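You operate a simulated robot arm through the tools that you are given. There is no shell and no other tool.

The job below is to be done with a simulated robot arm. You get a single attempt, and the scene is never put back.

## Task
Seat the strainer, rinse the mud off the rubber boot and stand it on the rack.
Fine: strainer in the drain hole first; cold tap, off at the end. Set down upright: rubber boot. What is to be rubbed or washed off counts as gone when no trace of it is left.
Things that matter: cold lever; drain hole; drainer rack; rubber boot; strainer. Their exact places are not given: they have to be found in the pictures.

Only the result counts: the job must be done as asked and must still hold three seconds after the hand-in. Knocking over, shifting, dropping, spilling or breaking anything else fails it.

## Robot
A 6-joint arm with a two-finger parallel gripper on a trunk, on a base that drives. Base frame: it is fixed to the floor where the robot stands at the start and does not move with it; the origin is under the middle of the robot, x ahead of it, y to its left, z up. Readings come in cm, degrees, newtons and seconds.
Its first joint turns from -166.0 to 166.0 degrees. Places, roughly: cold lever [130, -200, 100]; drain hole [140, -180, 60]; drainer rack [190, -180, 90]; rubber boot [175, -150, 100]; strainer [200, -150, 100]. Payload 3.91 kg.
Tool frame: the origin (TCP) lies between the finger pads and is the grasp point; the fingertips stand 3 cm ahead of it; z points along the fingers, y is the line along which they close. Largest opening 11 cm; finger width 2, thickness 1; the body of the gripper, 4.8 by 11.2 cm, starts 5.5 cm behind the TCP.
Orientation is that of the tool frame in the base frame, as a unit quaternion [w, x, y, z]. With the fingers straight down and closing along the base's y, the tool's x points along the base's -x, its y along +y and its z along -z.

## Interface
- The arm moves only by the tool apply_moves. Its argument "commands" is a list of rows, each a list of 3 entries, a list of its own where there are three numbers: the turn, a rotation vector about the tool's x, y, z in units of 4 degrees (1.0 is 4 degrees), then the shift along the tool's x, y, z in units of 25 mm (1.0 is 25 mm), then the finger opening in cm, from 0 to 11. In form: [[[wx, wy, wz], [dx, dy, dz], jaw], ...]. A call has 1 to 20 rows; each row shifts and turns the commanded pose from where the row before left it, along the tool's axes as they then stand. A call with a number of a shift or a turn outside -1 to 1 is refused whole. Each row takes 0.2 s and may step no farther than 5 cm and 8.6 degrees from the row before; otherwise, or with a gripper value out of range, the whole call is refused. Where a pose cannot be reached the arm comes as near as it can. A force on the tool above 90 N (or 10 N above the force at the start of the call, whichever is more), or a blocked arm, ends the call early, and 0.2 s more pass. The fingers move at their own pace (about 10.8 cm/s each) and stop on an object; they squeeze with about 44 N. The grip force told is the motor's: it shows also when the fingers shut on nothing. Time passes only in rows, and 0.2 s behind the last, so rows that do not move let the fingers close. The reply holds the time, the measured pose of the TCP, the force on the tool along the base axes, the opening and the grip force, in the units named above and with some noise, with the torque about the TCP (base axes, N m) and any sound that the robot's microphone picked up.
- Cameras (640 x 400 px; columns grow to the right, rows downward): "scene" is now at [69.62, 14.4, 134.21]; the picture's right is [-0.00, -0.17, -0.99], its down [-0.98, 0.18, -0.03] and it looks along [0.18, 0.97, -0.17] (base axes); focal length 214 px, centre (320, 200). "wrist" rides on the gripper at [7.2, 1.7, -10.3] in the tool frame; the picture's right is [-0.23, 0.97, 0.00], its down [-0.76, -0.18, -0.62] and it looks along [-0.61, -0.14, 0.78] (tool axes); focal length 222 px, centre (320, 200).
- snapshot(camera): a new picture of that camera. No time passes.
- drive_base(legs): drives the robot by 1 to 6 legs, each [ahead, left, turn to the left] in cm, cm and degrees, along the robot's own axes; the way and the turn of a leg run together, so that a leg with both is an arc; at most 150 cm and 180 degrees a leg. The arm and the cameras ride along, it lands a little off, and it stops where it bumps. It gives what a move gives.
- head_to(pan, tilt): turns the head with the scene camera to pan (to the left, within 80 degrees either way) and tilt (down, from -29 to 69), counted from straight ahead of the robot. It gives what a move gives.
- point_at(camera, pixels): there is no depth. For up to 12 entries [column, row, z] of the newest picture of that camera ("zoom" is the newest enlarged one), the place [x, y] in the base frame at which the ray of that pixel passes the height z, good to about 0.3 cm. No time passes.
- enlarge(camera, box): a new picture of the part [left, top, right, bottom] of that camera's present view, enlarged. No time passes.
- sign_off(): hands the job in; it is judged then, once.

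Unless the task says otherwise, let go and move clear before handing in.

The tools are called after ">>>" by a JSON object that holds its "api" and its "payload". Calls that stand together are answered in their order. apply_moves: Moves the arm, as the interface text tells. Its arguments: {"type":"object","properties":{"commands":{"type":"array"}},"required":["commands"]} The other tools are called the same way: drive_base (legs) drives the base; head_to (pan, tilt) turns the head that bears the scene camera; snapshot (camera) takes a picture; point_at (camera, pixels) gives the place at which the rays of pixels pass given heights; enlarge (camera, box) takes an enlarged picture of a part of a camera's view; sign_off () hands the job in.

At the start:

```text
t: 0.0
tool_pos: [56.75, 6.2, 122.41]
tcp_rot: [0.0, 0.0, 1.0, 0.0]
ft_force: [-0.3, 0.7, 0.1]
ft_torque: [0.0, 0.01, -0.03]
grip_width: 11.02
grip_force: 0.0
robot x, y, heading: [0.29, -0.22, 0.2]
head pan, tilt: [80.2, -10.3]
```

scene: 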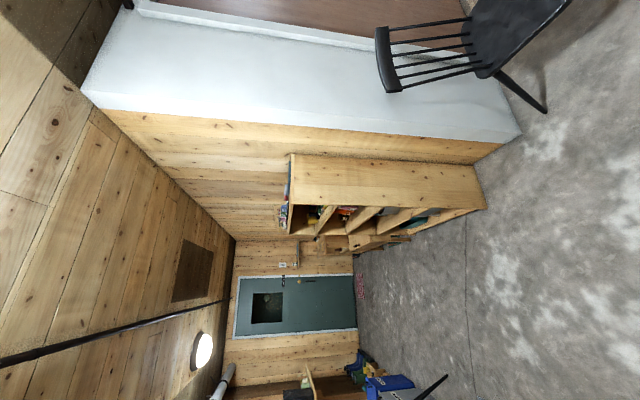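
wrist: 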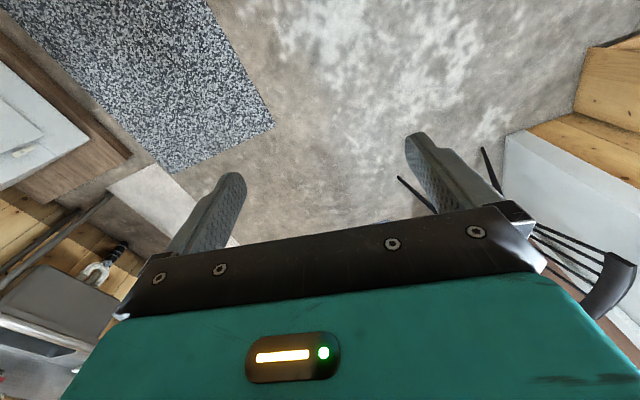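

The scene camera looks to the left and is rolled (picture right is world down); the sink must be to the right-front, at about pan -45. I turn the head there to look.

>>> {"api": "head_to", "payload": {"pan": -48, "tilt": 15}}

>>> {"api": "snapshot", "payload": {"camera": "scene"}}

```text
t: 2.1
tool_pos: [56.79, 6.14, 122.4]
tcp_rot: [0.0, 0.0, 1.0, 0.0]
ft_force: [1.3, 0.8, -0.2]
ft_torque: [-0.01, -0.02, 0.03]
grip_width: 11.03
grip_force: 0.0
robot x, y, heading: [-0.28, 0.07, -0.3]
head pan, tilt: [-48.0, 15.0]
```

```text
taken
```

scene: 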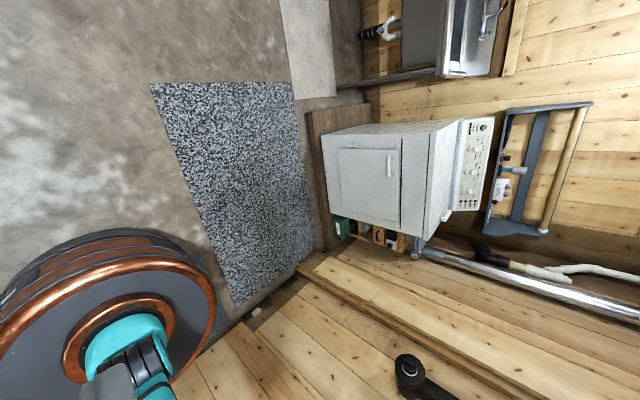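

The washer and, at the top right (440,40), the sink cabinet appear; with up being picture right, the sink lies further left. I pan less.

>>> {"api": "head_to", "payload": {"pan": -15, "tilt": 10}}

>>> {"api": "snapshot", "payload": {"camera": "scene"}}

>>> {"api": "point_at", "payload": {"camera": "scene", "pixels": [[320, 200, 0], [320, 200, 90], [400, 200, 90], [320, 100, 90]]}}

```text
t: 3.1
tool_pos: [56.82, 6.23, 122.44]
tcp_rot: [0.0, 0.0, 1.0, 0.0]
ft_force: [0.2, -0.3, 0.2]
ft_torque: [0.0, -0.02, 0.02]
grip_width: 11.0
grip_force: 0.1
robot x, y, heading: [0.11, -0.06, -0.0]
head pan, tilt: [-15.0, 10.0]
```

```text
taken
```

scene: 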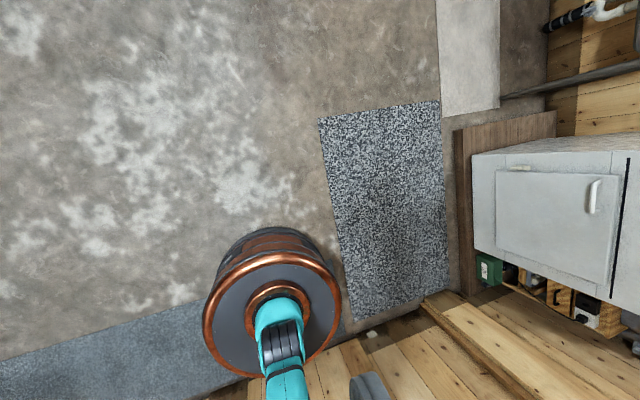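

```text
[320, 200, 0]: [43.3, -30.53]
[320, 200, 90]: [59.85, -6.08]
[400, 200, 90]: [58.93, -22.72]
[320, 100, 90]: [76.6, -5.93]
```

The head geometry is now clear: pan swings the camera about the robot's forward axis (pan 0 looks down) and negative tilt looks ahead. The sink should be at about pan -69, tilt -19.

>>> {"api": "head_to", "payload": {"pan": -69, "tilt": -20}}

>>> {"api": "snapshot", "payload": {"camera": "scene"}}

>>> {"api": "point_at", "payload": {"camera": "scene", "pixels": [[320, 200, 0], [320, 200, 90]]}}

>>> {"api": "enlarge", "payload": {"camera": "scene", "box": [240, 100, 480, 250]}}

```text
t: 4.3
tool_pos: [56.8, 6.16, 122.43]
tcp_rot: [0.0, -0.001, 1.0, 0.0]
ft_force: [0.4, 0.4, 0.4]
ft_torque: [0.03, 0.0, 0.03]
grip_width: 10.99
grip_force: 0.1
robot x, y, heading: [0.12, -0.17, -0.0]
head pan, tilt: [-69.0, -20.0]
```

```text
taken
```

scene: 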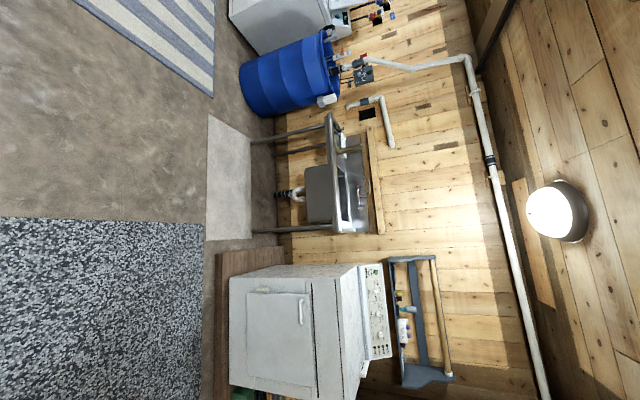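

```text
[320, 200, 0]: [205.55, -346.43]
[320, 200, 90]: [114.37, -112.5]
```

```text
2.67 times, centred on (360, 175) of scene
```

zoom: 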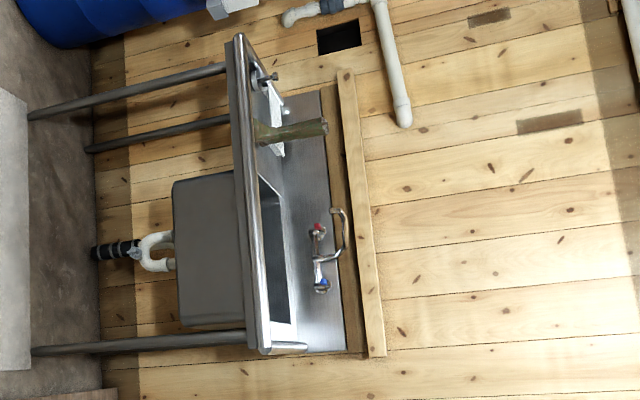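

The sink stands with its basin (blue lever at zoom 323,285) at the nearer x side and the drainboard with the boot (zoom 290,132) beyond. Before driving I check the way ahead.

>>> {"api": "head_to", "payload": {"pan": -30, "tilt": -29}}

>>> {"api": "snapshot", "payload": {"camera": "scene"}}

>>> {"api": "head_to", "payload": {"pan": 30, "tilt": -29}}

>>> {"api": "snapshot", "payload": {"camera": "scene"}}

```text
t: 5.3
tool_pos: [56.79, 6.14, 122.37]
tcp_rot: [0.0, 0.0, 1.0, 0.0]
ft_force: [-0.5, -0.1, -0.7]
ft_torque: [0.04, 0.02, -0.02]
grip_width: 11.03
grip_force: 0.1
robot x, y, heading: [-0.17, -0.27, 0.1]
head pan, tilt: [-30.0, -28.6]
```

```text
taken
```

scene: 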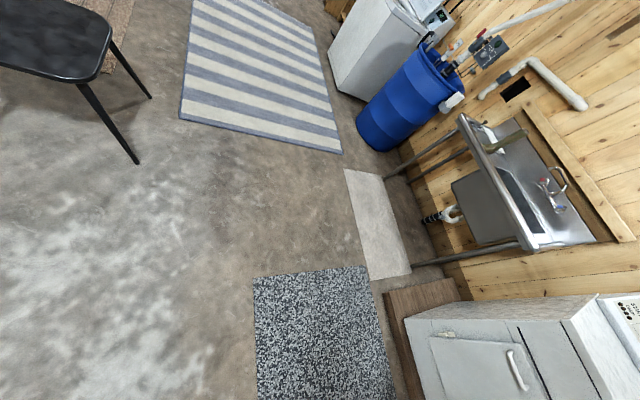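

```text
t: 6.7
tool_pos: [56.69, 6.23, 122.36]
tcp_rot: [0.0, 0.0, 1.0, 0.0]
ft_force: [0.3, -0.3, -0.2]
ft_torque: [0.03, 0.02, 0.04]
grip_width: 11.01
grip_force: 0.0
robot x, y, heading: [-0.09, 0.17, -0.0]
head pan, tilt: [30.0, -28.6]
```

```text
taken
```

scene: 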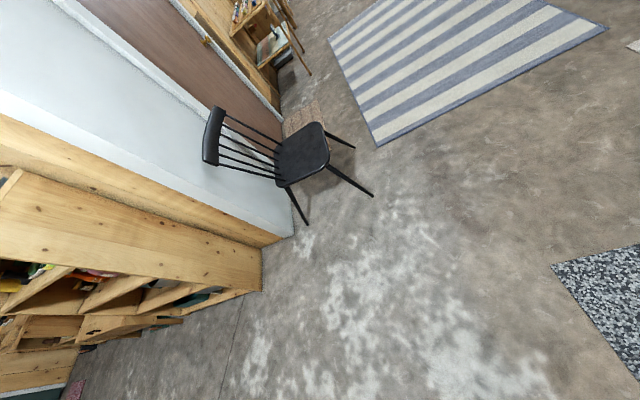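

A chair stands to the front left (leg tip at 372,195); I check where it is on the floor.

>>> {"api": "point_at", "payload": {"camera": "scene", "pixels": [[372, 195, 0], [354, 148, 0], [376, 146, 0], [605, 28, 0]]}}

```text
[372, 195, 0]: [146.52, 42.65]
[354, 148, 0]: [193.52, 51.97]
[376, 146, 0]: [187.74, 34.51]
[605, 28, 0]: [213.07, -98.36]
```

The chair stays beyond y≈34, so I turn to face the sink wall first and then strafe along, keeping clear.

>>> {"api": "drive_base", "payload": {"legs": [[0, 0, -90], [40, 140, 0]]}}

>>> {"api": "head_to", "payload": {"pan": 0, "tilt": -29}}

>>> {"api": "snapshot", "payload": {"camera": "scene"}}

>>> {"api": "point_at", "payload": {"camera": "scene", "pixels": [[320, 200, 0], [320, 200, 90]]}}

```text
t: 17.8
tool_pos: [147.37, -98.4, 122.41]
tcp_rot: [0.0, 0.711, 0.703, 0.0]
ft_force: [0.3, 0.0, -0.2]
ft_torque: [0.0, 0.0, 0.01]
grip_width: 11.0
grip_force: 0.0
robot x, y, heading: [141.59, -41.88, -90.9]
head pan, tilt: [30.0, -28.6]
```

```text
t: 18.8
tool_pos: [147.3, -98.37, 122.41]
tcp_rot: [0.0, 0.712, 0.702, 0.0]
ft_force: [0.1, -0.6, 0.4]
ft_torque: [0.0, -0.02, -0.02]
grip_width: 10.99
grip_force: 0.1
robot x, y, heading: [141.83, -41.57, -90.6]
head pan, tilt: [0.0, -28.6]
```

```text
taken
```

scene: 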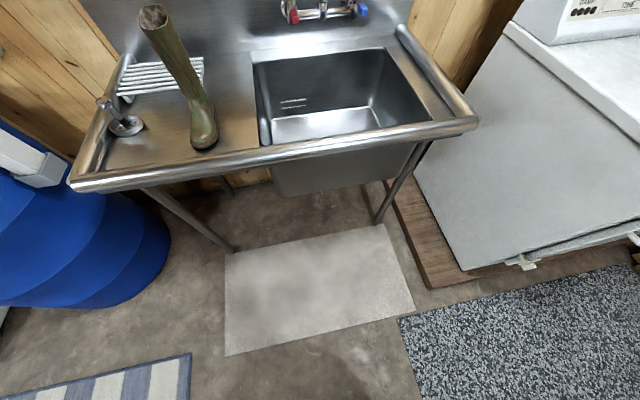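

```text
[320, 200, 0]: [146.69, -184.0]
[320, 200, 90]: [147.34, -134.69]
```

The sink is in full view now: boot at (180,80), rack at (160,77), strainer with knob at (122,118), taps at (325,12). I enlarge the parts.

>>> {"api": "enlarge", "payload": {"camera": "scene", "box": [80, 0, 240, 160]}}

>>> {"api": "enlarge", "payload": {"camera": "scene", "box": [240, 0, 400, 160]}}

>>> {"api": "point_at", "payload": {"camera": "scene", "pixels": [[122, 125, 90], [205, 142, 90], [270, 150, 90], [250, 60, 90], [480, 122, 90], [75, 185, 90], [362, 10, 100], [290, 15, 100]]}}

```text
2.50 times, centred on (160, 80) of scene
```

zoom: 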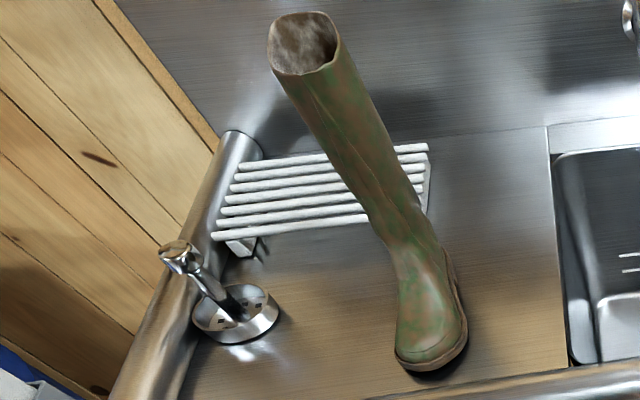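

```text
2.50 times, centred on (320, 80) of scene
```

zoom: 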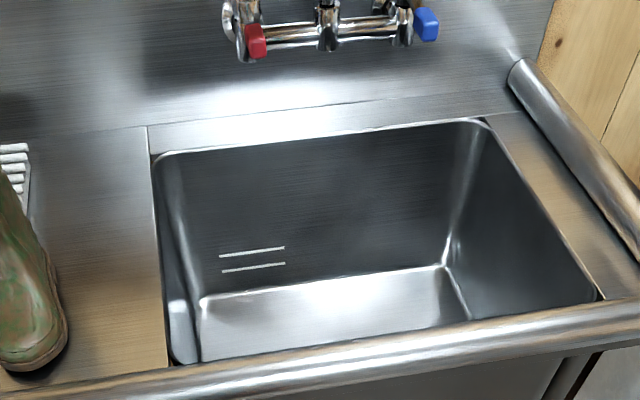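

```text
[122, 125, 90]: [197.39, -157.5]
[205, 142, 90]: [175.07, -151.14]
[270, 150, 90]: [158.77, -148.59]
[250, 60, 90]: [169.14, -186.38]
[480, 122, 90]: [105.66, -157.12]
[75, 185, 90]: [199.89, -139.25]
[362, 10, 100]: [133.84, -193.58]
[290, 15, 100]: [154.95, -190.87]
```

I need the heights of things (sink rim, boot top) before going nearer; I compute the rays through the boot top, the strainer knob and the rack at several heights.

>>> {"api": "point_at", "payload": {"camera": "scene", "pixels": [[152, 17, 110], [152, 17, 115], [152, 17, 120], [152, 17, 125], [205, 142, 85], [122, 125, 85], [124, 60, 90], [204, 62, 90], [270, 150, 85], [255, 62, 85], [390, 48, 85], [436, 120, 85]]}}

```text
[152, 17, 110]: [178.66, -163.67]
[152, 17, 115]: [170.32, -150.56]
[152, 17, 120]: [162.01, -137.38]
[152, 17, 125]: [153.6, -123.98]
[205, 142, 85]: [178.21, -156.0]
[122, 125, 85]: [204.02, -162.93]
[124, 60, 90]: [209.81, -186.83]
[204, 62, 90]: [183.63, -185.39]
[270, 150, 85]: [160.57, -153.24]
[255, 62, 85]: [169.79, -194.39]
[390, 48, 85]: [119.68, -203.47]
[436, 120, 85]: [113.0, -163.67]
```

The boot top is at roughly z=111, so the gripper at 122 barely clears it. I raise the arm and see whether the scene camera depends on the arm.

>>> {"api": "apply_moves", "payload": {"commands": [[[0, 0, 0], [0, 0, -1], 11], [[0, 0, 0], [0, 0, -1], 11], [[0, 0, 0], [0, 0, -1], 11], [[0, 0, 0], [0, 0, -1], 11], [[0, 0, 0], [0, 0, 0], 11]]}}

>>> {"api": "snapshot", "payload": {"camera": "scene"}}

>>> {"api": "point_at", "payload": {"camera": "scene", "pixels": [[320, 200, 0], [320, 200, 90], [400, 200, 90], [400, 200, 0]]}}

```text
t: 20.0
tool_pos: [147.37, -98.45, 130.65]
tcp_rot: [0.002, 0.711, 0.703, -0.003]
ft_force: [0.3, -0.3, 0.1]
ft_torque: [0.03, 0.03, -0.01]
grip_width: 11.01
grip_force: 0.1
out of reach, approached as far as the arm can: row 4
robot x, y, heading: [142.08, -41.44, -90.7]
head pan, tilt: [0.0, -28.6]
```

```text
taken
```

scene: 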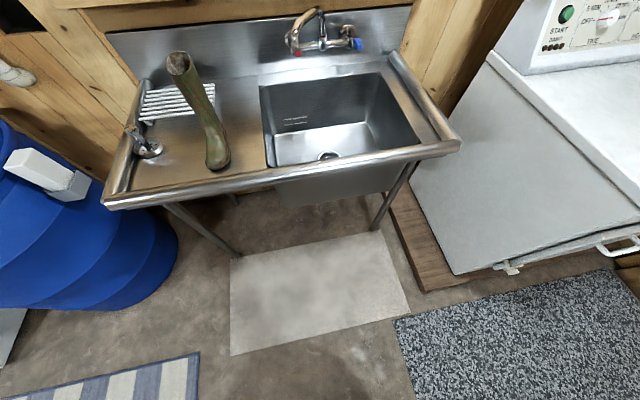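

```text
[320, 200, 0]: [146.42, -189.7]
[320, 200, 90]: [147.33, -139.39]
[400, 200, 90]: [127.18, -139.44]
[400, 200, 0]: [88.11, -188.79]
```

The scene camera rides on the arm, so two views give parallax. I triangulate the boot top, taps and strainer from this second view.

>>> {"api": "point_at", "payload": {"camera": "scene", "pixels": [[178, 64, 105], [178, 64, 110], [178, 64, 115], [178, 64, 120], [219, 168, 85], [219, 168, 90], [356, 45, 100], [356, 45, 105], [293, 52, 100], [293, 52, 105], [328, 157, 60], [316, 10, 115]]}}

>>> {"api": "enlarge", "payload": {"camera": "scene", "box": [240, 0, 400, 100]}}

>>> {"api": "enlarge", "payload": {"camera": "scene", "box": [100, 40, 260, 200]}}

```text
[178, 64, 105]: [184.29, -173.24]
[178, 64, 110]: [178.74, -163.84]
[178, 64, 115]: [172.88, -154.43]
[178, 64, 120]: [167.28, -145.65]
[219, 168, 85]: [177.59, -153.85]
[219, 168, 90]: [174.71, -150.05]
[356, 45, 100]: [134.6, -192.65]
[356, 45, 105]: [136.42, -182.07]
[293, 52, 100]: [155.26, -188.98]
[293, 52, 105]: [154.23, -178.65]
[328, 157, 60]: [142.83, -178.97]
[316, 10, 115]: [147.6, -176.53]
```

```text
4.00 times, centred on (320, 50) of scene
```

zoom: 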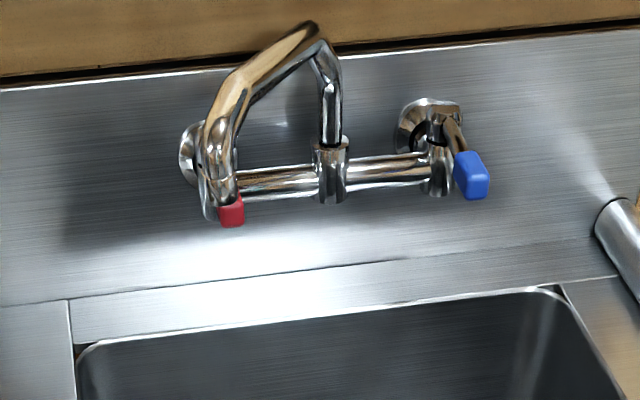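

```text
2.50 times, centred on (180, 120) of scene
```

zoom: 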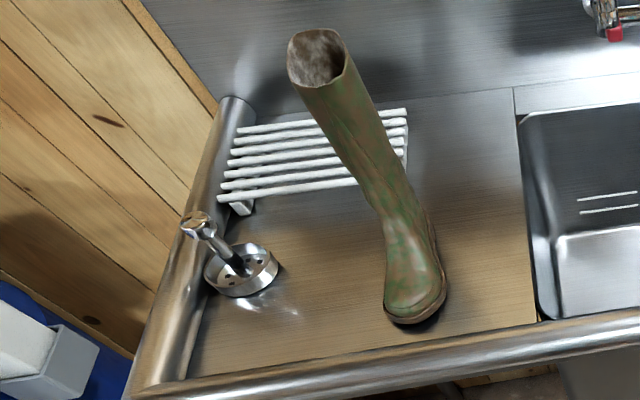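

Both views agree: boot top at about (178.7,-163.8,110), cold lever at (134,-193,100), drain at about (143,-179,60). The raised gripper clears the boot, so I drive nearer to the sink.

>>> {"api": "drive_base", "payload": {"legs": [[35, 20, 0]]}}

>>> {"api": "head_to", "payload": {"pan": 0, "tilt": 0}}

>>> {"api": "snapshot", "payload": {"camera": "scene"}}

>>> {"api": "snapshot", "payload": {"camera": "wrist"}}

```text
t: 22.5
tool_pos: [167.46, -132.91, 130.63]
tcp_rot: [0.002, 0.709, 0.705, -0.003]
ft_force: [0.2, 0.0, -0.1]
ft_torque: [0.0, -0.01, 0.01]
grip_width: 11.02
grip_force: 0.0
robot x, y, heading: [161.47, -76.15, -90.3]
head pan, tilt: [0.0, -28.6]
```

```text
t: 23.4
tool_pos: [167.36, -133.01, 130.65]
tcp_rot: [0.003, 0.709, 0.706, -0.002]
ft_force: [-0.6, -1.3, -0.3]
ft_torque: [0.02, 0.01, 0.03]
grip_width: 11.01
grip_force: 0.1
robot x, y, heading: [161.49, -76.5, -90.4]
head pan, tilt: [0.0, 0.0]
```

```text
taken
```

scene: 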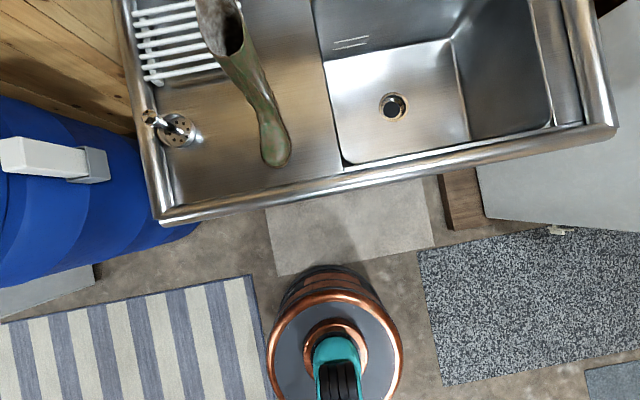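

```text
taken
```

wrist: 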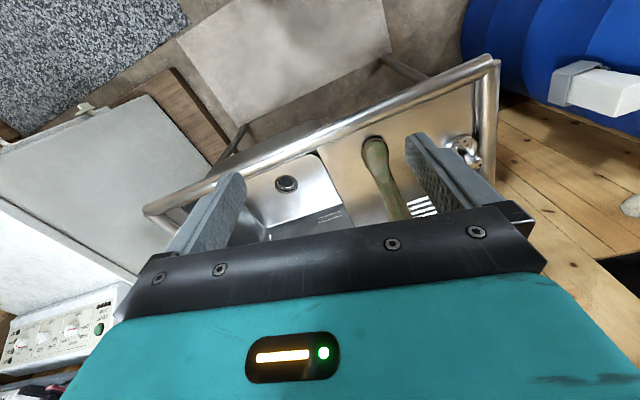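

A clean top-down view: strainer (177,130), knob (150,118), drain (392,106), boot toe (275,155). I measure these points and the base's front edge.

>>> {"api": "point_at", "payload": {"camera": "scene", "pixels": [[330, 266, 15], [330, 335, 30], [177, 130, 86], [150, 117, 90], [150, 117, 95], [150, 117, 100], [392, 107, 60], [276, 158, 86], [330, 178, 86], [345, 168, 86], [220, 25, 110], [225, 62, 90]]}}

>>> {"api": "enlarge", "payload": {"camera": "scene", "box": [120, 60, 248, 188]}}

>>> {"api": "enlarge", "payload": {"camera": "scene", "box": [320, 40, 480, 180]}}

```text
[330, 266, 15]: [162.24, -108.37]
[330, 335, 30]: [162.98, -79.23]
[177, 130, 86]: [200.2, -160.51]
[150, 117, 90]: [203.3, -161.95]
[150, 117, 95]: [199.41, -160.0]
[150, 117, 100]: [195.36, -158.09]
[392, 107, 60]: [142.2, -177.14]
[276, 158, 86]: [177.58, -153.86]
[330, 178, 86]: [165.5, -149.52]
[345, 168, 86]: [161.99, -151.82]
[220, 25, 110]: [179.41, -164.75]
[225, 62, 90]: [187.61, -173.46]
```

```text
3.12 times, centred on (184, 124) of scene
```

zoom: 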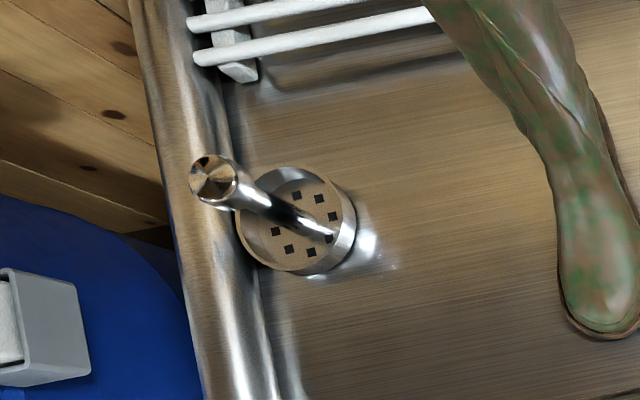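

```text
2.86 times, centred on (400, 110) of scene
```

zoom: 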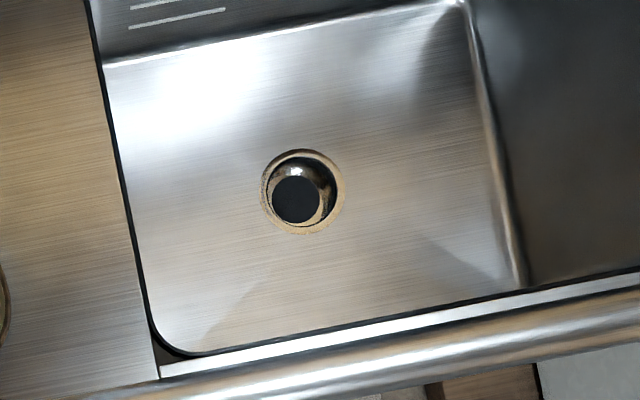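

The knob triangulates to about (199.7,-160,94.5) on a vertical stem; the cup is about 8.6 cm wide. The base has room ahead, so I drive 28 cm nearer and slightly to the right, so that the lever comes in reach as well.

>>> {"api": "drive_base", "payload": {"legs": [[28, -3, 0]]}}

>>> {"api": "snapshot", "payload": {"camera": "scene"}}

>>> {"api": "snapshot", "payload": {"camera": "wrist"}}

```text
t: 25.4
tool_pos: [164.4, -161.05, 130.59]
tcp_rot: [0.002, 0.708, 0.706, -0.002]
ft_force: [-0.3, 0.0, 0.6]
ft_torque: [0.01, 0.02, -0.01]
grip_width: 11.0
grip_force: 0.1
robot x, y, heading: [158.61, -104.42, -90.0]
head pan, tilt: [0.0, 0.0]
```

```text
taken
```

scene: 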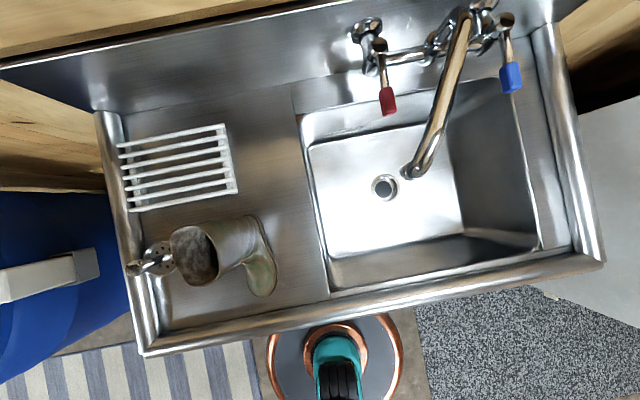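

```text
taken
```

wrist: 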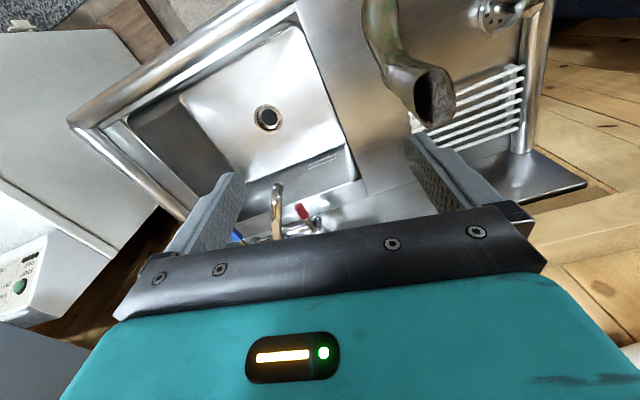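

Now everything is in one view: spout outlet (412,170), blue lever tip (511,78), drain (384,187), knob (134,268), cup (163,256). I measure these and enlarge.

>>> {"api": "point_at", "payload": {"camera": "scene", "pixels": [[320, 200, 0], [320, 200, 100], [134, 268, 94], [163, 256, 87], [384, 187, 60], [412, 171, 95], [412, 171, 105], [511, 78, 100], [511, 78, 105], [204, 252, 110], [300, 115, 86], [330, 290, 86]]}}

>>> {"api": "enlarge", "payload": {"camera": "scene", "box": [100, 200, 300, 325]}}

>>> {"api": "enlarge", "payload": {"camera": "scene", "box": [340, 0, 560, 200]}}

```text
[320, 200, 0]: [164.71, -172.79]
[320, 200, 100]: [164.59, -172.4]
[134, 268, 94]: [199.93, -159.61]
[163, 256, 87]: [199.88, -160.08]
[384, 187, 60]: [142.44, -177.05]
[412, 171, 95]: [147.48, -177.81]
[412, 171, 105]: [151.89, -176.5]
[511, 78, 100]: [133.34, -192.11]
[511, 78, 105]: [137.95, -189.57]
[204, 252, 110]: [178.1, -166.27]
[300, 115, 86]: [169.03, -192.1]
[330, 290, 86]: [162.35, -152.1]
```

```text
3.20 times, centred on (200, 262) of scene
```

zoom: 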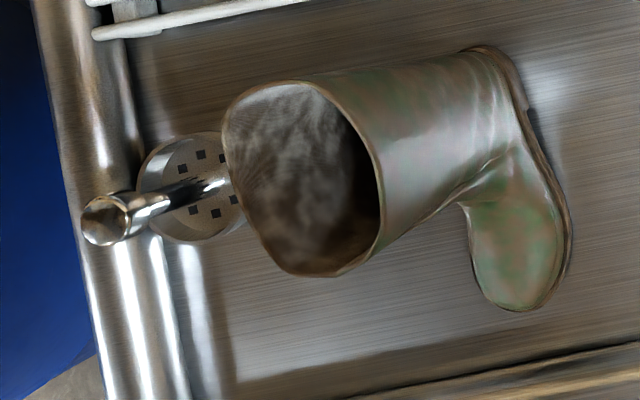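

```text
2.00 times, centred on (450, 100) of scene
```

zoom: 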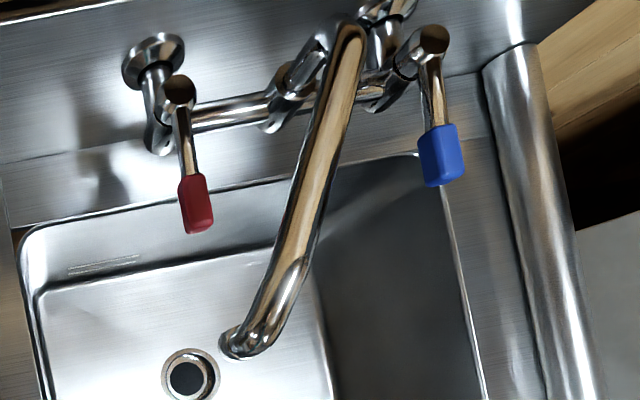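

The camera sits at about (164.6,-172.6,134.6); knob at (199.9,-159.6,94), drain at (142.4,-177), spout outlet at roughly (152,-177,105). I move above the knob at safe height, then turn the tool 90° so the fingers close along y, away from the rail.

>>> {"api": "apply_moves", "payload": {"commands": [[[0, 0, 0], [0, 1, 0], 8], [[0, 0, 0], [0, 1, 0], 8], [[0, 0, 0], [0, 1, 0], 8], [[0, 0, 0], [0, 1, 0], 8], [[0, 0, 0], [0, 1, 0], 8], [[0, 0, 0], [0, 1, 0], 8], [[0, 0, 0], [0, 1, 0], 8], [[0, 0, 0], [0, 1, 0], 8], [[0, 0, 0], [0, 1, 0], 8], [[0, 0, 0], [0, 1, 0], 8], [[0, 0, 0], [0, 1, 0], 8], [[0, 0, 0], [0, 1, 0], 8], [[0, 0, 0], [0, 1, 0], 8], [[0, 0, 0], [0, 1, 0], 8], [[0, 0, 0], [0.5, 0.2, 0], 8], [[0, 0, 0], [0, 0, 0], 8]]}}

>>> {"api": "apply_moves", "payload": {"commands": [[[0, 0, 1], [0, 0, 0], 8], [[0, 0, 1], [0, 0, 0], 8], [[0, 0, 1], [0, 0, 0], 8], [[0, 0, 1], [0, 0, 0], 8], [[0, 0, 1], [0, 0, 0], 8], [[0, 0, 1], [0, 0, 0], 8], [[0, 0, 1], [0, 0, 0], 8], [[0, 0, 1], [0, 0, 0], 8], [[0, 0, 1], [0, 0, 0], 8], [[0, 0, 1], [0, 0, 0], 8], [[0, 0, 1], [0, 0, 0], 8], [[0, 0, 1], [0, 0, 0], 8], [[0, 0, 1], [0, 0, 0], 8], [[0, 0, 1], [0, 0, 0], 8], [[0, 0, 1], [0, 0, 0], 8], [[0, 0, 1], [0, 0, 0], 8], [[0, 0, 1], [0, 0, 0], 8], [[0, 0, 1], [0, 0, 0], 8], [[0, 0, 1], [0, 0, 0], 8], [[0, 0, 1], [0, 0, 0], 8]]}}

>>> {"api": "snapshot", "payload": {"camera": "wrist"}}

>>> {"api": "snapshot", "payload": {"camera": "scene"}}

```text
t: 28.8
tool_pos: [199.55, -159.41, 128.14]
tcp_rot: [0.002, 0.709, 0.705, -0.003]
ft_force: [-0.8, -0.8, 0.2]
ft_torque: [-0.03, 0.01, 0.0]
grip_width: 8.04
grip_force: 0.0
out of reach, approached as far as the arm can: row 8, 10, 12, 13, 14
robot x, y, heading: [158.35, -104.6, -90.1]
head pan, tilt: [0.0, 0.0]
```

```text
t: 33.0
tool_pos: [199.61, -159.49, 128.29]
tcp_rot: [0.003, 0.996, 0.086, 0.001]
ft_force: [-0.5, 0.0, 0.9]
ft_torque: [0.01, 0.0, -0.02]
grip_width: 7.98
grip_force: 0.0
robot x, y, heading: [158.09, -104.47, -90.3]
head pan, tilt: [0.0, 0.0]
```

```text
taken
```

wrist: 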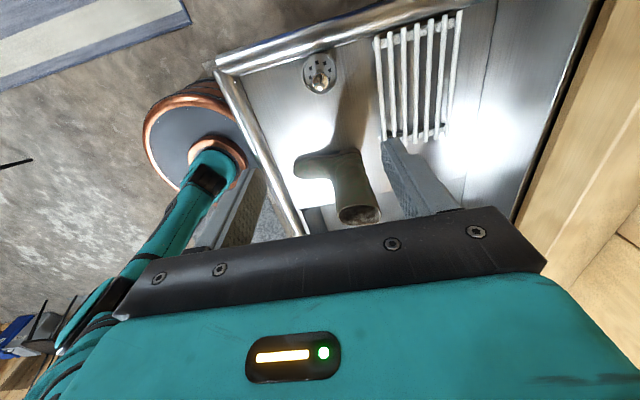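

```text
taken
```

scene: 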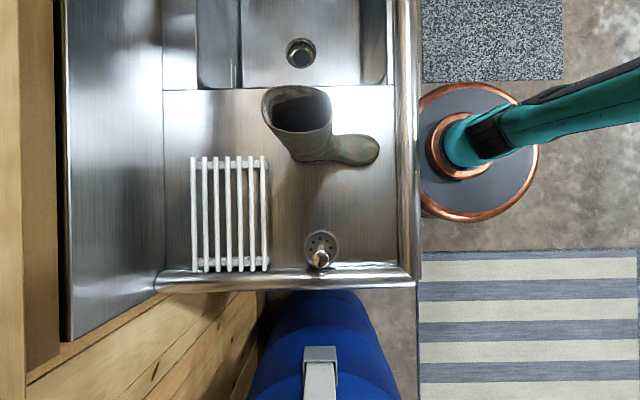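

The scene camera turns with the last link. From this new view I re-measure the knob (320,258) and the cup (321,243).

>>> {"api": "point_at", "payload": {"camera": "scene", "pixels": [[320, 200, 0], [320, 258, 94], [320, 258, 96], [321, 243, 87], [321, 243, 85], [301, 53, 60], [298, 103, 110], [368, 150, 90]]}}

>>> {"api": "enlarge", "payload": {"camera": "scene", "box": [270, 200, 400, 290]}}

```text
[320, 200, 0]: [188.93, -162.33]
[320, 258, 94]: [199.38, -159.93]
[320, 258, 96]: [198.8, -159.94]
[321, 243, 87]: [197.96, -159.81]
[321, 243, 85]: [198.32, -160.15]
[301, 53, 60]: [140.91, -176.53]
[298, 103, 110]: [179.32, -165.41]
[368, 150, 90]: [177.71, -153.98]
```

```text
4.44 times, centred on (335, 245) of scene
```

zoom: 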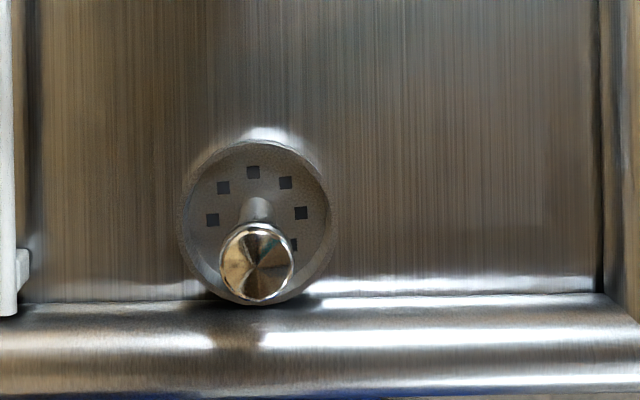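

The knob is at about (199.2,-159.9) with its top near z=95; the fingers now close parallel to the rail. I come down most of the way and look again.

>>> {"api": "apply_moves", "payload": {"commands": [[[0, 0, 0], [-0.1, 0.16, 1], 6], [[0, 0, 0], [0, 0, 1], 6], [[0, 0, 0], [0, 0, 1], 6], [[0, 0, 0], [0, 0, 1], 6], [[0, 0, 0], [0, 0, 1], 6], [[0, 0, 0], [0, 0, 1], 6], [[0, 0, 0], [0, 0, 1], 6], [[0, 0, 0], [0, 0, 1], 6], [[0, 0, 0], [0, 0, 1], 6], [[0, 0, 0], [0, 0, 1], 6], [[0, 0, 0], [0, 0, 1], 6], [[0, 0, 0], [0, 0, 0], 6]]}}

>>> {"api": "snapshot", "payload": {"camera": "wrist"}}

>>> {"api": "snapshot", "payload": {"camera": "scene"}}

```text
t: 35.6
tool_pos: [199.29, -159.92, 100.63]
tcp_rot: [0.003, 0.996, 0.086, 0.0]
ft_force: [0.0, -0.7, -0.9]
ft_torque: [-0.02, -0.01, 0.03]
grip_width: 5.98
grip_force: 0.1
robot x, y, heading: [158.16, -104.01, -90.2]
head pan, tilt: [0.0, 0.0]
```

```text
taken
```

wrist: 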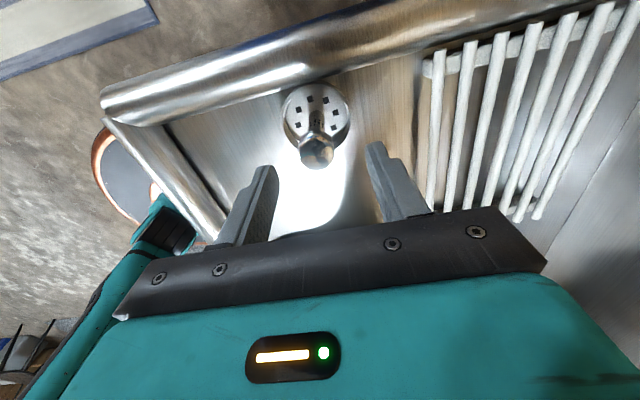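

```text
taken
```

scene: 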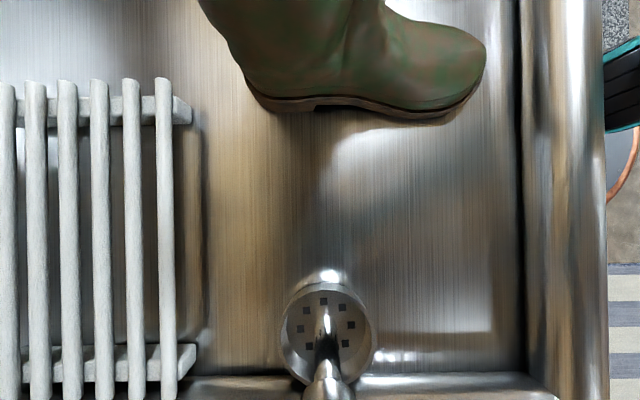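

The knob shows at wrist (317,152); I check its place from the wrist camera for several heights.

>>> {"api": "point_at", "payload": {"camera": "wrist", "pixels": [[317, 157, 94], [317, 157, 95], [317, 157, 96], [316, 118, 87], [316, 112, 86]]}}

>>> {"api": "point_at", "payload": {"camera": "scene", "pixels": [[326, 330, 86], [326, 335, 88], [327, 375, 92], [420, 115, 86], [160, 340, 90], [320, 200, 0]]}}

>>> {"api": "enlarge", "payload": {"camera": "wrist", "box": [230, 60, 410, 220]}}

```text
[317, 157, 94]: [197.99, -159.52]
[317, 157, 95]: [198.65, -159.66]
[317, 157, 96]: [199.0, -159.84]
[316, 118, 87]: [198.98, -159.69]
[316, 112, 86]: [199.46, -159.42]
```

```text
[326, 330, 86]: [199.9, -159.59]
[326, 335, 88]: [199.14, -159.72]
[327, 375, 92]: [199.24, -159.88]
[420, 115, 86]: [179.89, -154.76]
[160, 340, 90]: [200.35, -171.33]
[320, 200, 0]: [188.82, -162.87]
```

```text
2.50 times, centred on (320, 140) of wrist
```

zoom: 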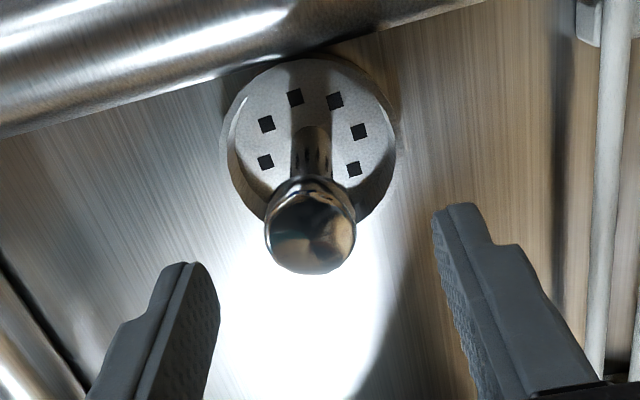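

The knob lies right below the TCP (199.2,-159.8). I descend 7 cm and close the fingers.

>>> {"api": "apply_moves", "payload": {"commands": [[[0, 0, 0], [0, 0, 1], 6], [[0, 0, 0], [0, 0, 1], 6], [[0, 0, 0], [0, 0, 0.8], 6], [[0, 0, 0], [0, 0, 0], 6], [[0, 0, 0], [0, 0, 0], 2], [[0, 0, 0], [0, 0, 0], 2], [[0, 0, 0], [0, 0, 0], 2], [[0, 0, 0], [0, 0, 0], 2]]}}

>>> {"api": "snapshot", "payload": {"camera": "wrist"}}

```text
t: 37.4
tool_pos: [199.52, -160.04, 93.65]
tcp_rot: [0.003, 0.996, 0.085, 0.001]
ft_force: [-0.1, -0.3, 0.0]
ft_torque: [0.0, -0.03, -0.03]
grip_width: 2.86
grip_force: 44.0
robot x, y, heading: [158.04, -104.67, -90.5]
head pan, tilt: [0.0, 0.0]
```

```text
taken
```

wrist: 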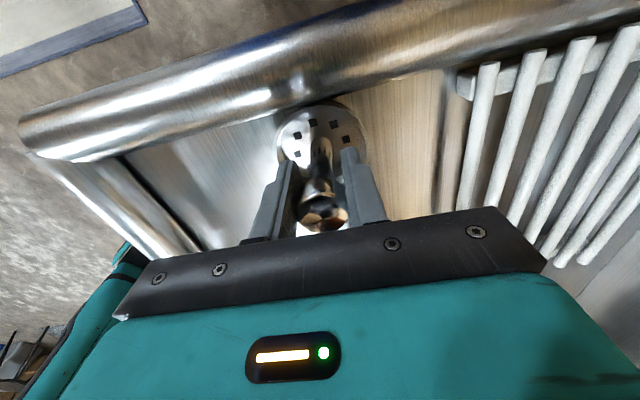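

The strainer knob is gripped (2.86 cm, 44 N). I lift it clear above boot height, then turn the tool back to its first orientation.

>>> {"api": "apply_moves", "payload": {"commands": [[[0, 0, 0], [0, 0, -0.5], 2], [[0, 0, 0], [0, 0, -1], 2], [[0, 0, 0], [0, 0, -1], 2], [[0, 0, 0], [0, 0, -1], 2], [[0, 0, 0], [0, 0, -1], 2], [[0, 0, 0], [0, 0, -1], 2], [[0, 0, 0], [0, 0, -1], 2], [[0, 0, 0], [0, 0, -1], 2], [[0, 0, 0], [0, 0, -1], 2], [[0, 0, 0], [0, 0, -1], 2], [[0, 0, 0], [0, 0, -1], 2], [[0, 0, 0], [0, 0, -1], 2], [[0, 0, 0], [0, 0, -1], 2], [[0, 0, 0], [0, 0, -0.5], 2], [[0, 0, 0], [0, 0, 0], 2]]}}

>>> {"api": "apply_moves", "payload": {"commands": [[[0, 0, -1], [0, 0, 0], 2], [[0, 0, -1], [0, 0, 0], 2], [[0, 0, -1], [0, 0, 0], 2], [[0, 0, -1], [0, 0, 0], 2], [[0, 0, -1], [0, 0, 0], 2], [[0, 0, -1], [0, 0, 0], 2], [[0, 0, -1], [0, 0, 0], 2], [[0, 0, -1], [0, 0, 0], 2], [[0, 0, -1], [0, 0, 0], 2], [[0, 0, -1], [0, 0, 0], 2], [[0, 0, -1], [0, 0, 0], 2], [[0, 0, -1], [0, 0, 0], 2], [[0, 0, -1], [0, 0, 0], 2], [[0, 0, -1], [0, 0, 0], 2], [[0, 0, -1], [0, 0, 0], 2], [[0, 0, -1], [0, 0, 0], 2], [[0, 0, -1], [0, 0, 0], 2], [[0, 0, -1], [0, 0, 0], 2], [[0, 0, -1], [0, 0, 0], 2], [[0, 0, -1], [0, 0, 0], 2]]}}

>>> {"api": "snapshot", "payload": {"camera": "scene"}}

>>> {"api": "snapshot", "payload": {"camera": "wrist"}}

```text
t: 40.6
tool_pos: [199.32, -159.89, 126.1]
tcp_rot: [0.003, 0.996, 0.085, 0.0]
ft_force: [0.6, -0.1, -1.0]
ft_torque: [-0.01, 0.0, -0.01]
grip_width: 2.81
grip_force: 44.1
robot x, y, heading: [158.52, -104.45, -90.0]
head pan, tilt: [0.0, 0.0]
```

```text
t: 44.8
tool_pos: [199.33, -159.91, 126.2]
tcp_rot: [0.002, 0.708, 0.707, -0.003]
ft_force: [0.9, -0.1, -0.3]
ft_torque: [0.0, 0.03, -0.02]
grip_width: 2.85
grip_force: 44.7
robot x, y, heading: [158.55, -104.52, -90.2]
head pan, tilt: [0.0, 0.0]
```

```text
taken
```

scene: 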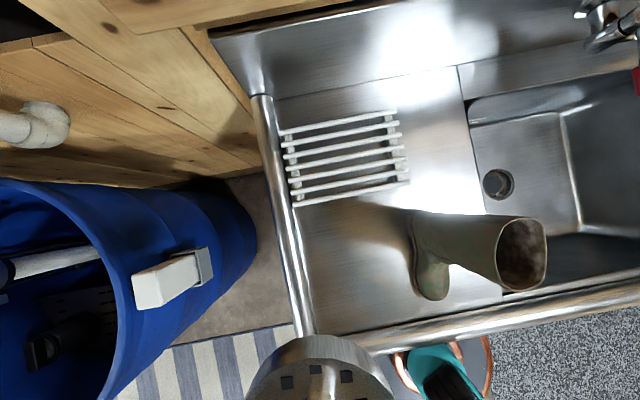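

```text
taken
```

wrist: 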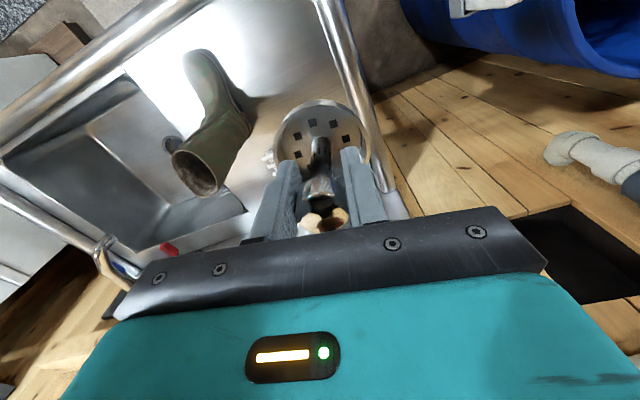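

The strainer hangs clean. I carry it over the boot toward the basin at z=126, staying in front of the spout.

>>> {"api": "apply_moves", "payload": {"commands": [[[0, 0, 0], [0, -1, 0], 2], [[0, 0, 0], [0, -1, 0], 2], [[0, 0, 0], [0, -1, 0], 2], [[0, 0, 0], [0, -1, 0], 2], [[0, 0, 0], [0, -1, 0], 2], [[0, 0, 0], [0, -1, 0], 2], [[0, 0, 0], [0, -1, 0], 2], [[0, 0, 0], [0, -1, 0], 2], [[0, 0, 0], [0, -1, 0], 2], [[0, 0, 0], [0, -1, 0], 2], [[0, 0, 0], [0, -1, 0], 2], [[0, 0, 0], [0, -1, 0], 2], [[0, 0, 0], [0, -1, 0], 2], [[0, 0, 0], [0, -1, 0], 2], [[0, 0, 0], [0, -1, 0], 2], [[0, 0, 0], [0, -1, 0], 2], [[0, 0, 0], [0, -1, 0], 2], [[0, 0, 0], [0, -1, 0], 2], [[0, 0, 0], [0, -1, 0], 2], [[0, 0, 0], [0, -1, 0], 2]]}}

>>> {"api": "apply_moves", "payload": {"commands": [[[0, 0, 0], [0, -1, 0], 2], [[0, 0, 0], [0, -1, 0], 2], [[0, 0, 0], [0, -1, 0], 2], [[0, 0, 0], [0, -1, 0], 2], [[0, 0, 0], [0, -1, 0], 2], [[0, 0, 0], [0, 0, 0], 2]]}}

>>> {"api": "snapshot", "payload": {"camera": "scene"}}

>>> {"api": "snapshot", "payload": {"camera": "wrist"}}

```text
t: 49.0
tool_pos: [149.45, -159.74, 126.17]
tcp_rot: [0.003, 0.709, 0.705, -0.002]
ft_force: [0.4, 0.7, -1.0]
ft_torque: [-0.02, 0.02, 0.02]
grip_width: 2.82
grip_force: 44.0
robot x, y, heading: [158.1, -104.43, -90.4]
head pan, tilt: [0.0, 0.0]
```

```text
t: 50.4
tool_pos: [136.77, -159.65, 126.21]
tcp_rot: [0.003, 0.709, 0.706, -0.003]
ft_force: [0.4, -0.1, -1.0]
ft_torque: [0.01, -0.01, 0.0]
grip_width: 2.8
grip_force: 43.9
robot x, y, heading: [158.74, -104.21, -90.3]
head pan, tilt: [0.0, 0.0]
```

```text
taken
```

scene: 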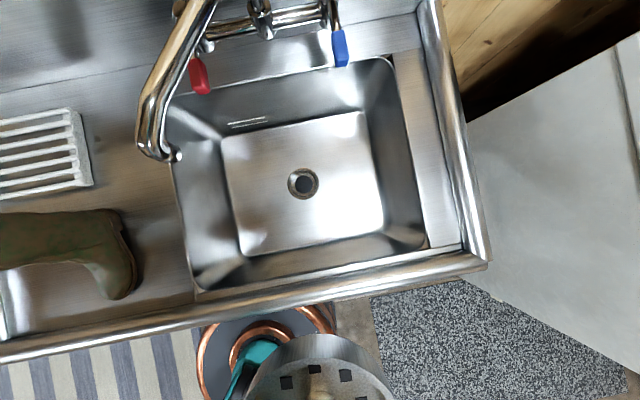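

```text
taken
```

wrist: 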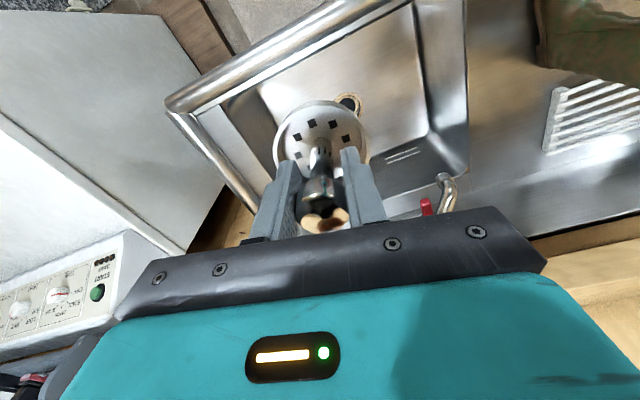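

The basin is right below; drain at (303,183), spout outlet at (174,156), blue tip (340,48). I measure them from this view.

>>> {"api": "point_at", "payload": {"camera": "scene", "pixels": [[320, 200, 100], [303, 183, 60], [303, 183, 58], [172, 156, 100], [172, 156, 105], [172, 156, 110], [340, 48, 100], [340, 48, 105], [145, 130, 105], [205, 5, 110]]}}

>>> {"api": "enlarge", "payload": {"camera": "scene", "box": [120, 0, 380, 200]}}

>>> {"api": "enlarge", "payload": {"camera": "scene", "box": [250, 140, 360, 230]}}

```text
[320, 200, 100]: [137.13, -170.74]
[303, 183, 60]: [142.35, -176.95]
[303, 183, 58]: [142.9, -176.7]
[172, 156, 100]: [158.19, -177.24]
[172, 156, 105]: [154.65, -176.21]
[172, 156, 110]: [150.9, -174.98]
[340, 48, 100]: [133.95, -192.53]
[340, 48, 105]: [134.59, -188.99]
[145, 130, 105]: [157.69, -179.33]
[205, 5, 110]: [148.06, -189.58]
```

```text
2.00 times, centred on (250, 100) of scene
```

zoom: 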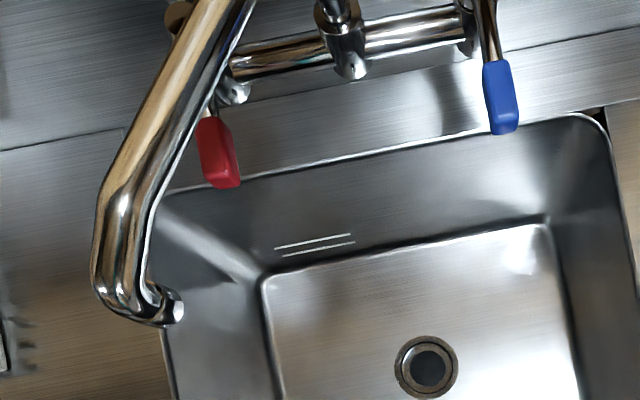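

```text
4.44 times, centred on (305, 185) of scene
```

zoom: 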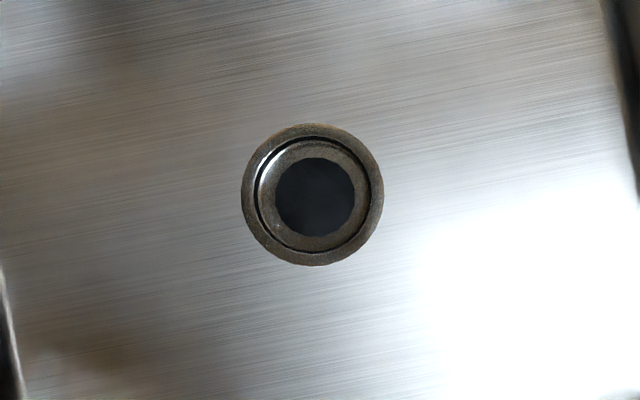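

Outlet triangulates to about (153,-176.5,105); the drain is (142.4,-177,60), consistent from three views. I go above the drain at height and look at clearances before lowering.

>>> {"api": "apply_moves", "payload": {"commands": [[[0, 0, 0], [-1, 0.4, 0], 2], [[0, 0, 0], [-1, 0.4, 0], 2], [[0, 0, 0], [-1, 0.4, 0], 2], [[0, 0, 0], [-1, 0.4, 0], 2], [[0, 0, 0], [-1, 0.4, 0], 2], [[0, 0, 0], [-1, 0.2, 0], 2], [[0, 0, 0], [-0.9, 0, 0], 2], [[0, 0, 0], [0, 0, 0], 2]]}}

>>> {"api": "head_to", "payload": {"pan": 0, "tilt": 40}}

>>> {"api": "snapshot", "payload": {"camera": "scene"}}

>>> {"api": "snapshot", "payload": {"camera": "wrist"}}

```text
t: 52.2
tool_pos: [142.1, -177.05, 126.25]
tcp_rot: [0.002, 0.709, 0.705, -0.002]
ft_force: [-0.5, -0.4, -0.3]
ft_torque: [0.03, 0.0, 0.0]
grip_width: 2.83
grip_force: 43.6
robot x, y, heading: [158.25, -104.29, -90.2]
head pan, tilt: [0.0, 0.0]
```

```text
t: 53.2
tool_pos: [142.22, -176.92, 126.31]
tcp_rot: [0.002, 0.708, 0.706, -0.003]
ft_force: [-0.3, 0.2, 0.2]
ft_torque: [0.0, 0.02, 0.01]
grip_width: 2.82
grip_force: 44.1
robot x, y, heading: [158.24, -104.81, -90.2]
head pan, tilt: [0.0, 40.0]
```

```text
taken
```

scene: 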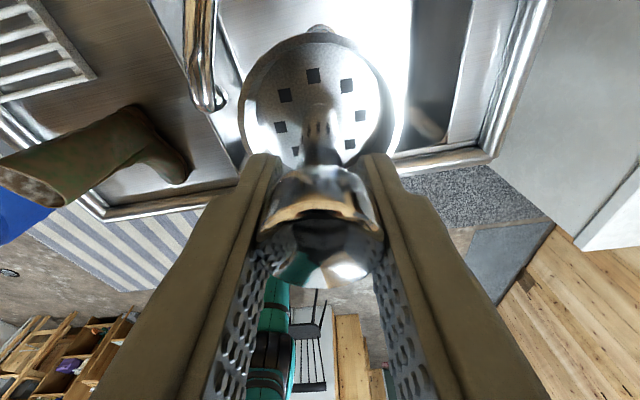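

```text
taken
```

wrist: 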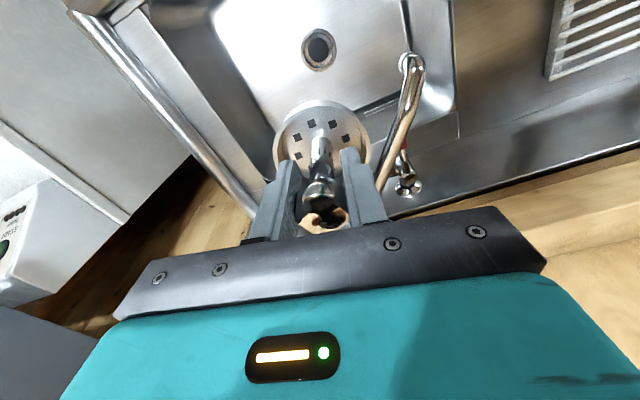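

The way down lies between the spout (wrist 405,70) and the lever. I descend 25 cm and check.

>>> {"api": "apply_moves", "payload": {"commands": [[[0, 0, 0], [0, 0, 1], 2], [[0, 0, 0], [0, 0, 1], 2], [[0, 0, 0], [0, 0, 1], 2], [[0, 0, 0], [0, 0, 1], 2], [[0, 0, 0], [0, 0, 1], 2], [[0, 0, 0], [0, 0, 1], 2], [[0, 0, 0], [0, 0, 1], 2], [[0, 0, 0], [0, 0, 1], 2], [[0, 0, 0], [0, 0, 1], 2], [[0, 0, 0], [0, 0, 1], 2], [[0, 0, 0], [0, 0, 0], 2]]}}

>>> {"api": "snapshot", "payload": {"camera": "scene"}}

>>> {"api": "snapshot", "payload": {"camera": "wrist"}}

```text
t: 55.6
tool_pos: [142.27, -177.32, 101.34]
tcp_rot: [0.002, 0.707, 0.707, -0.002]
ft_force: [0.5, 0.1, -0.7]
ft_torque: [0.02, 0.0, -0.03]
grip_width: 2.81
grip_force: 44.0
robot x, y, heading: [158.57, -104.78, -90.3]
head pan, tilt: [0.0, 40.0]
```

```text
taken
```

scene: 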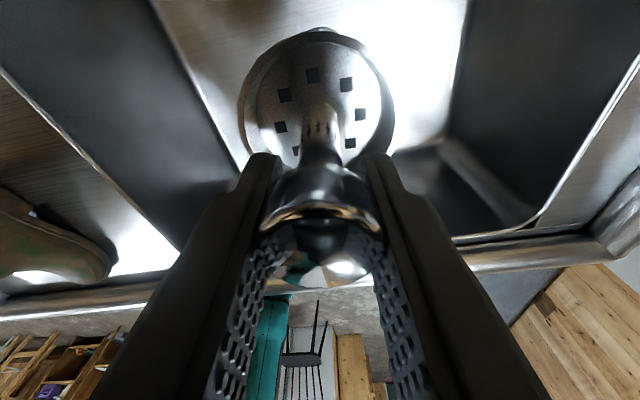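

```text
taken
```

wrist: 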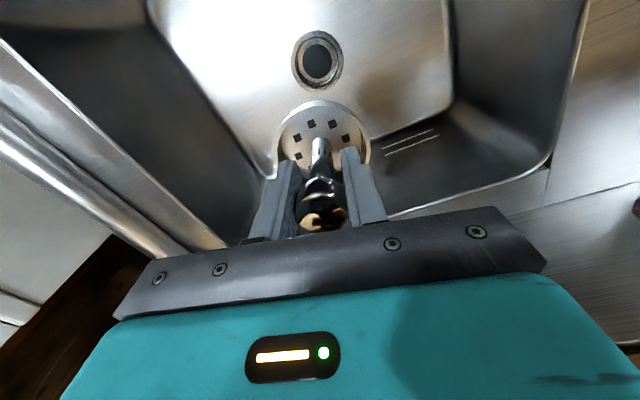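

I check alignment through the wrist view: drain at (317,60) on z=60, cup rim centre at about (325,141).

>>> {"api": "point_at", "payload": {"camera": "wrist", "pixels": [[317, 60, 60], [317, 60, 58], [325, 141, 97], [325, 141, 96], [325, 141, 95]]}}

>>> {"api": "enlarge", "payload": {"camera": "wrist", "box": [240, 20, 400, 240]}}

>>> {"api": "enlarge", "payload": {"camera": "scene", "box": [220, 10, 420, 160]}}

```text
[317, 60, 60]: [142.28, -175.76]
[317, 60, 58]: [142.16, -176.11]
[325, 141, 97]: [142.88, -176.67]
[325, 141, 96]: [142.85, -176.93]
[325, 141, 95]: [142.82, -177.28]
```

```text
1.82 times, centred on (320, 130) of wrist
```

zoom: 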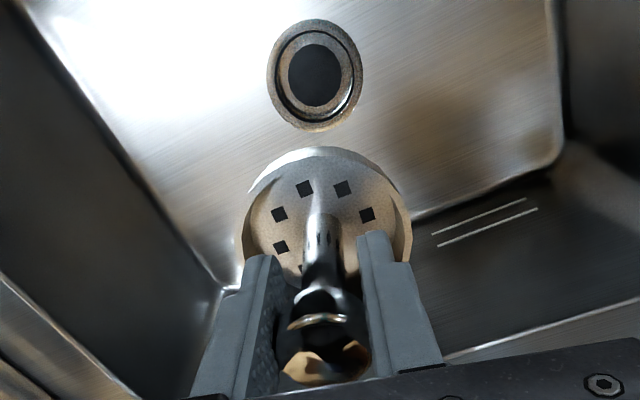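

```text
2.67 times, centred on (320, 85) of scene
```

zoom: 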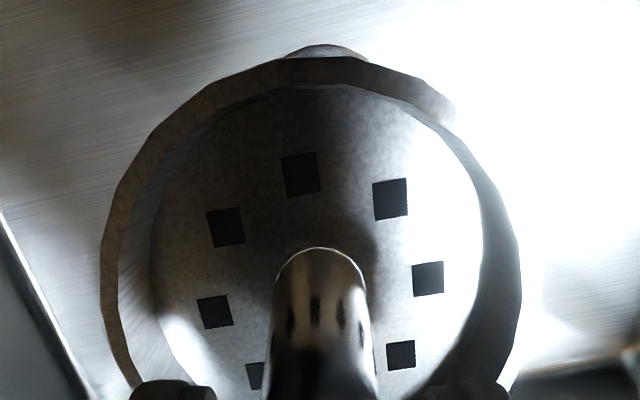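

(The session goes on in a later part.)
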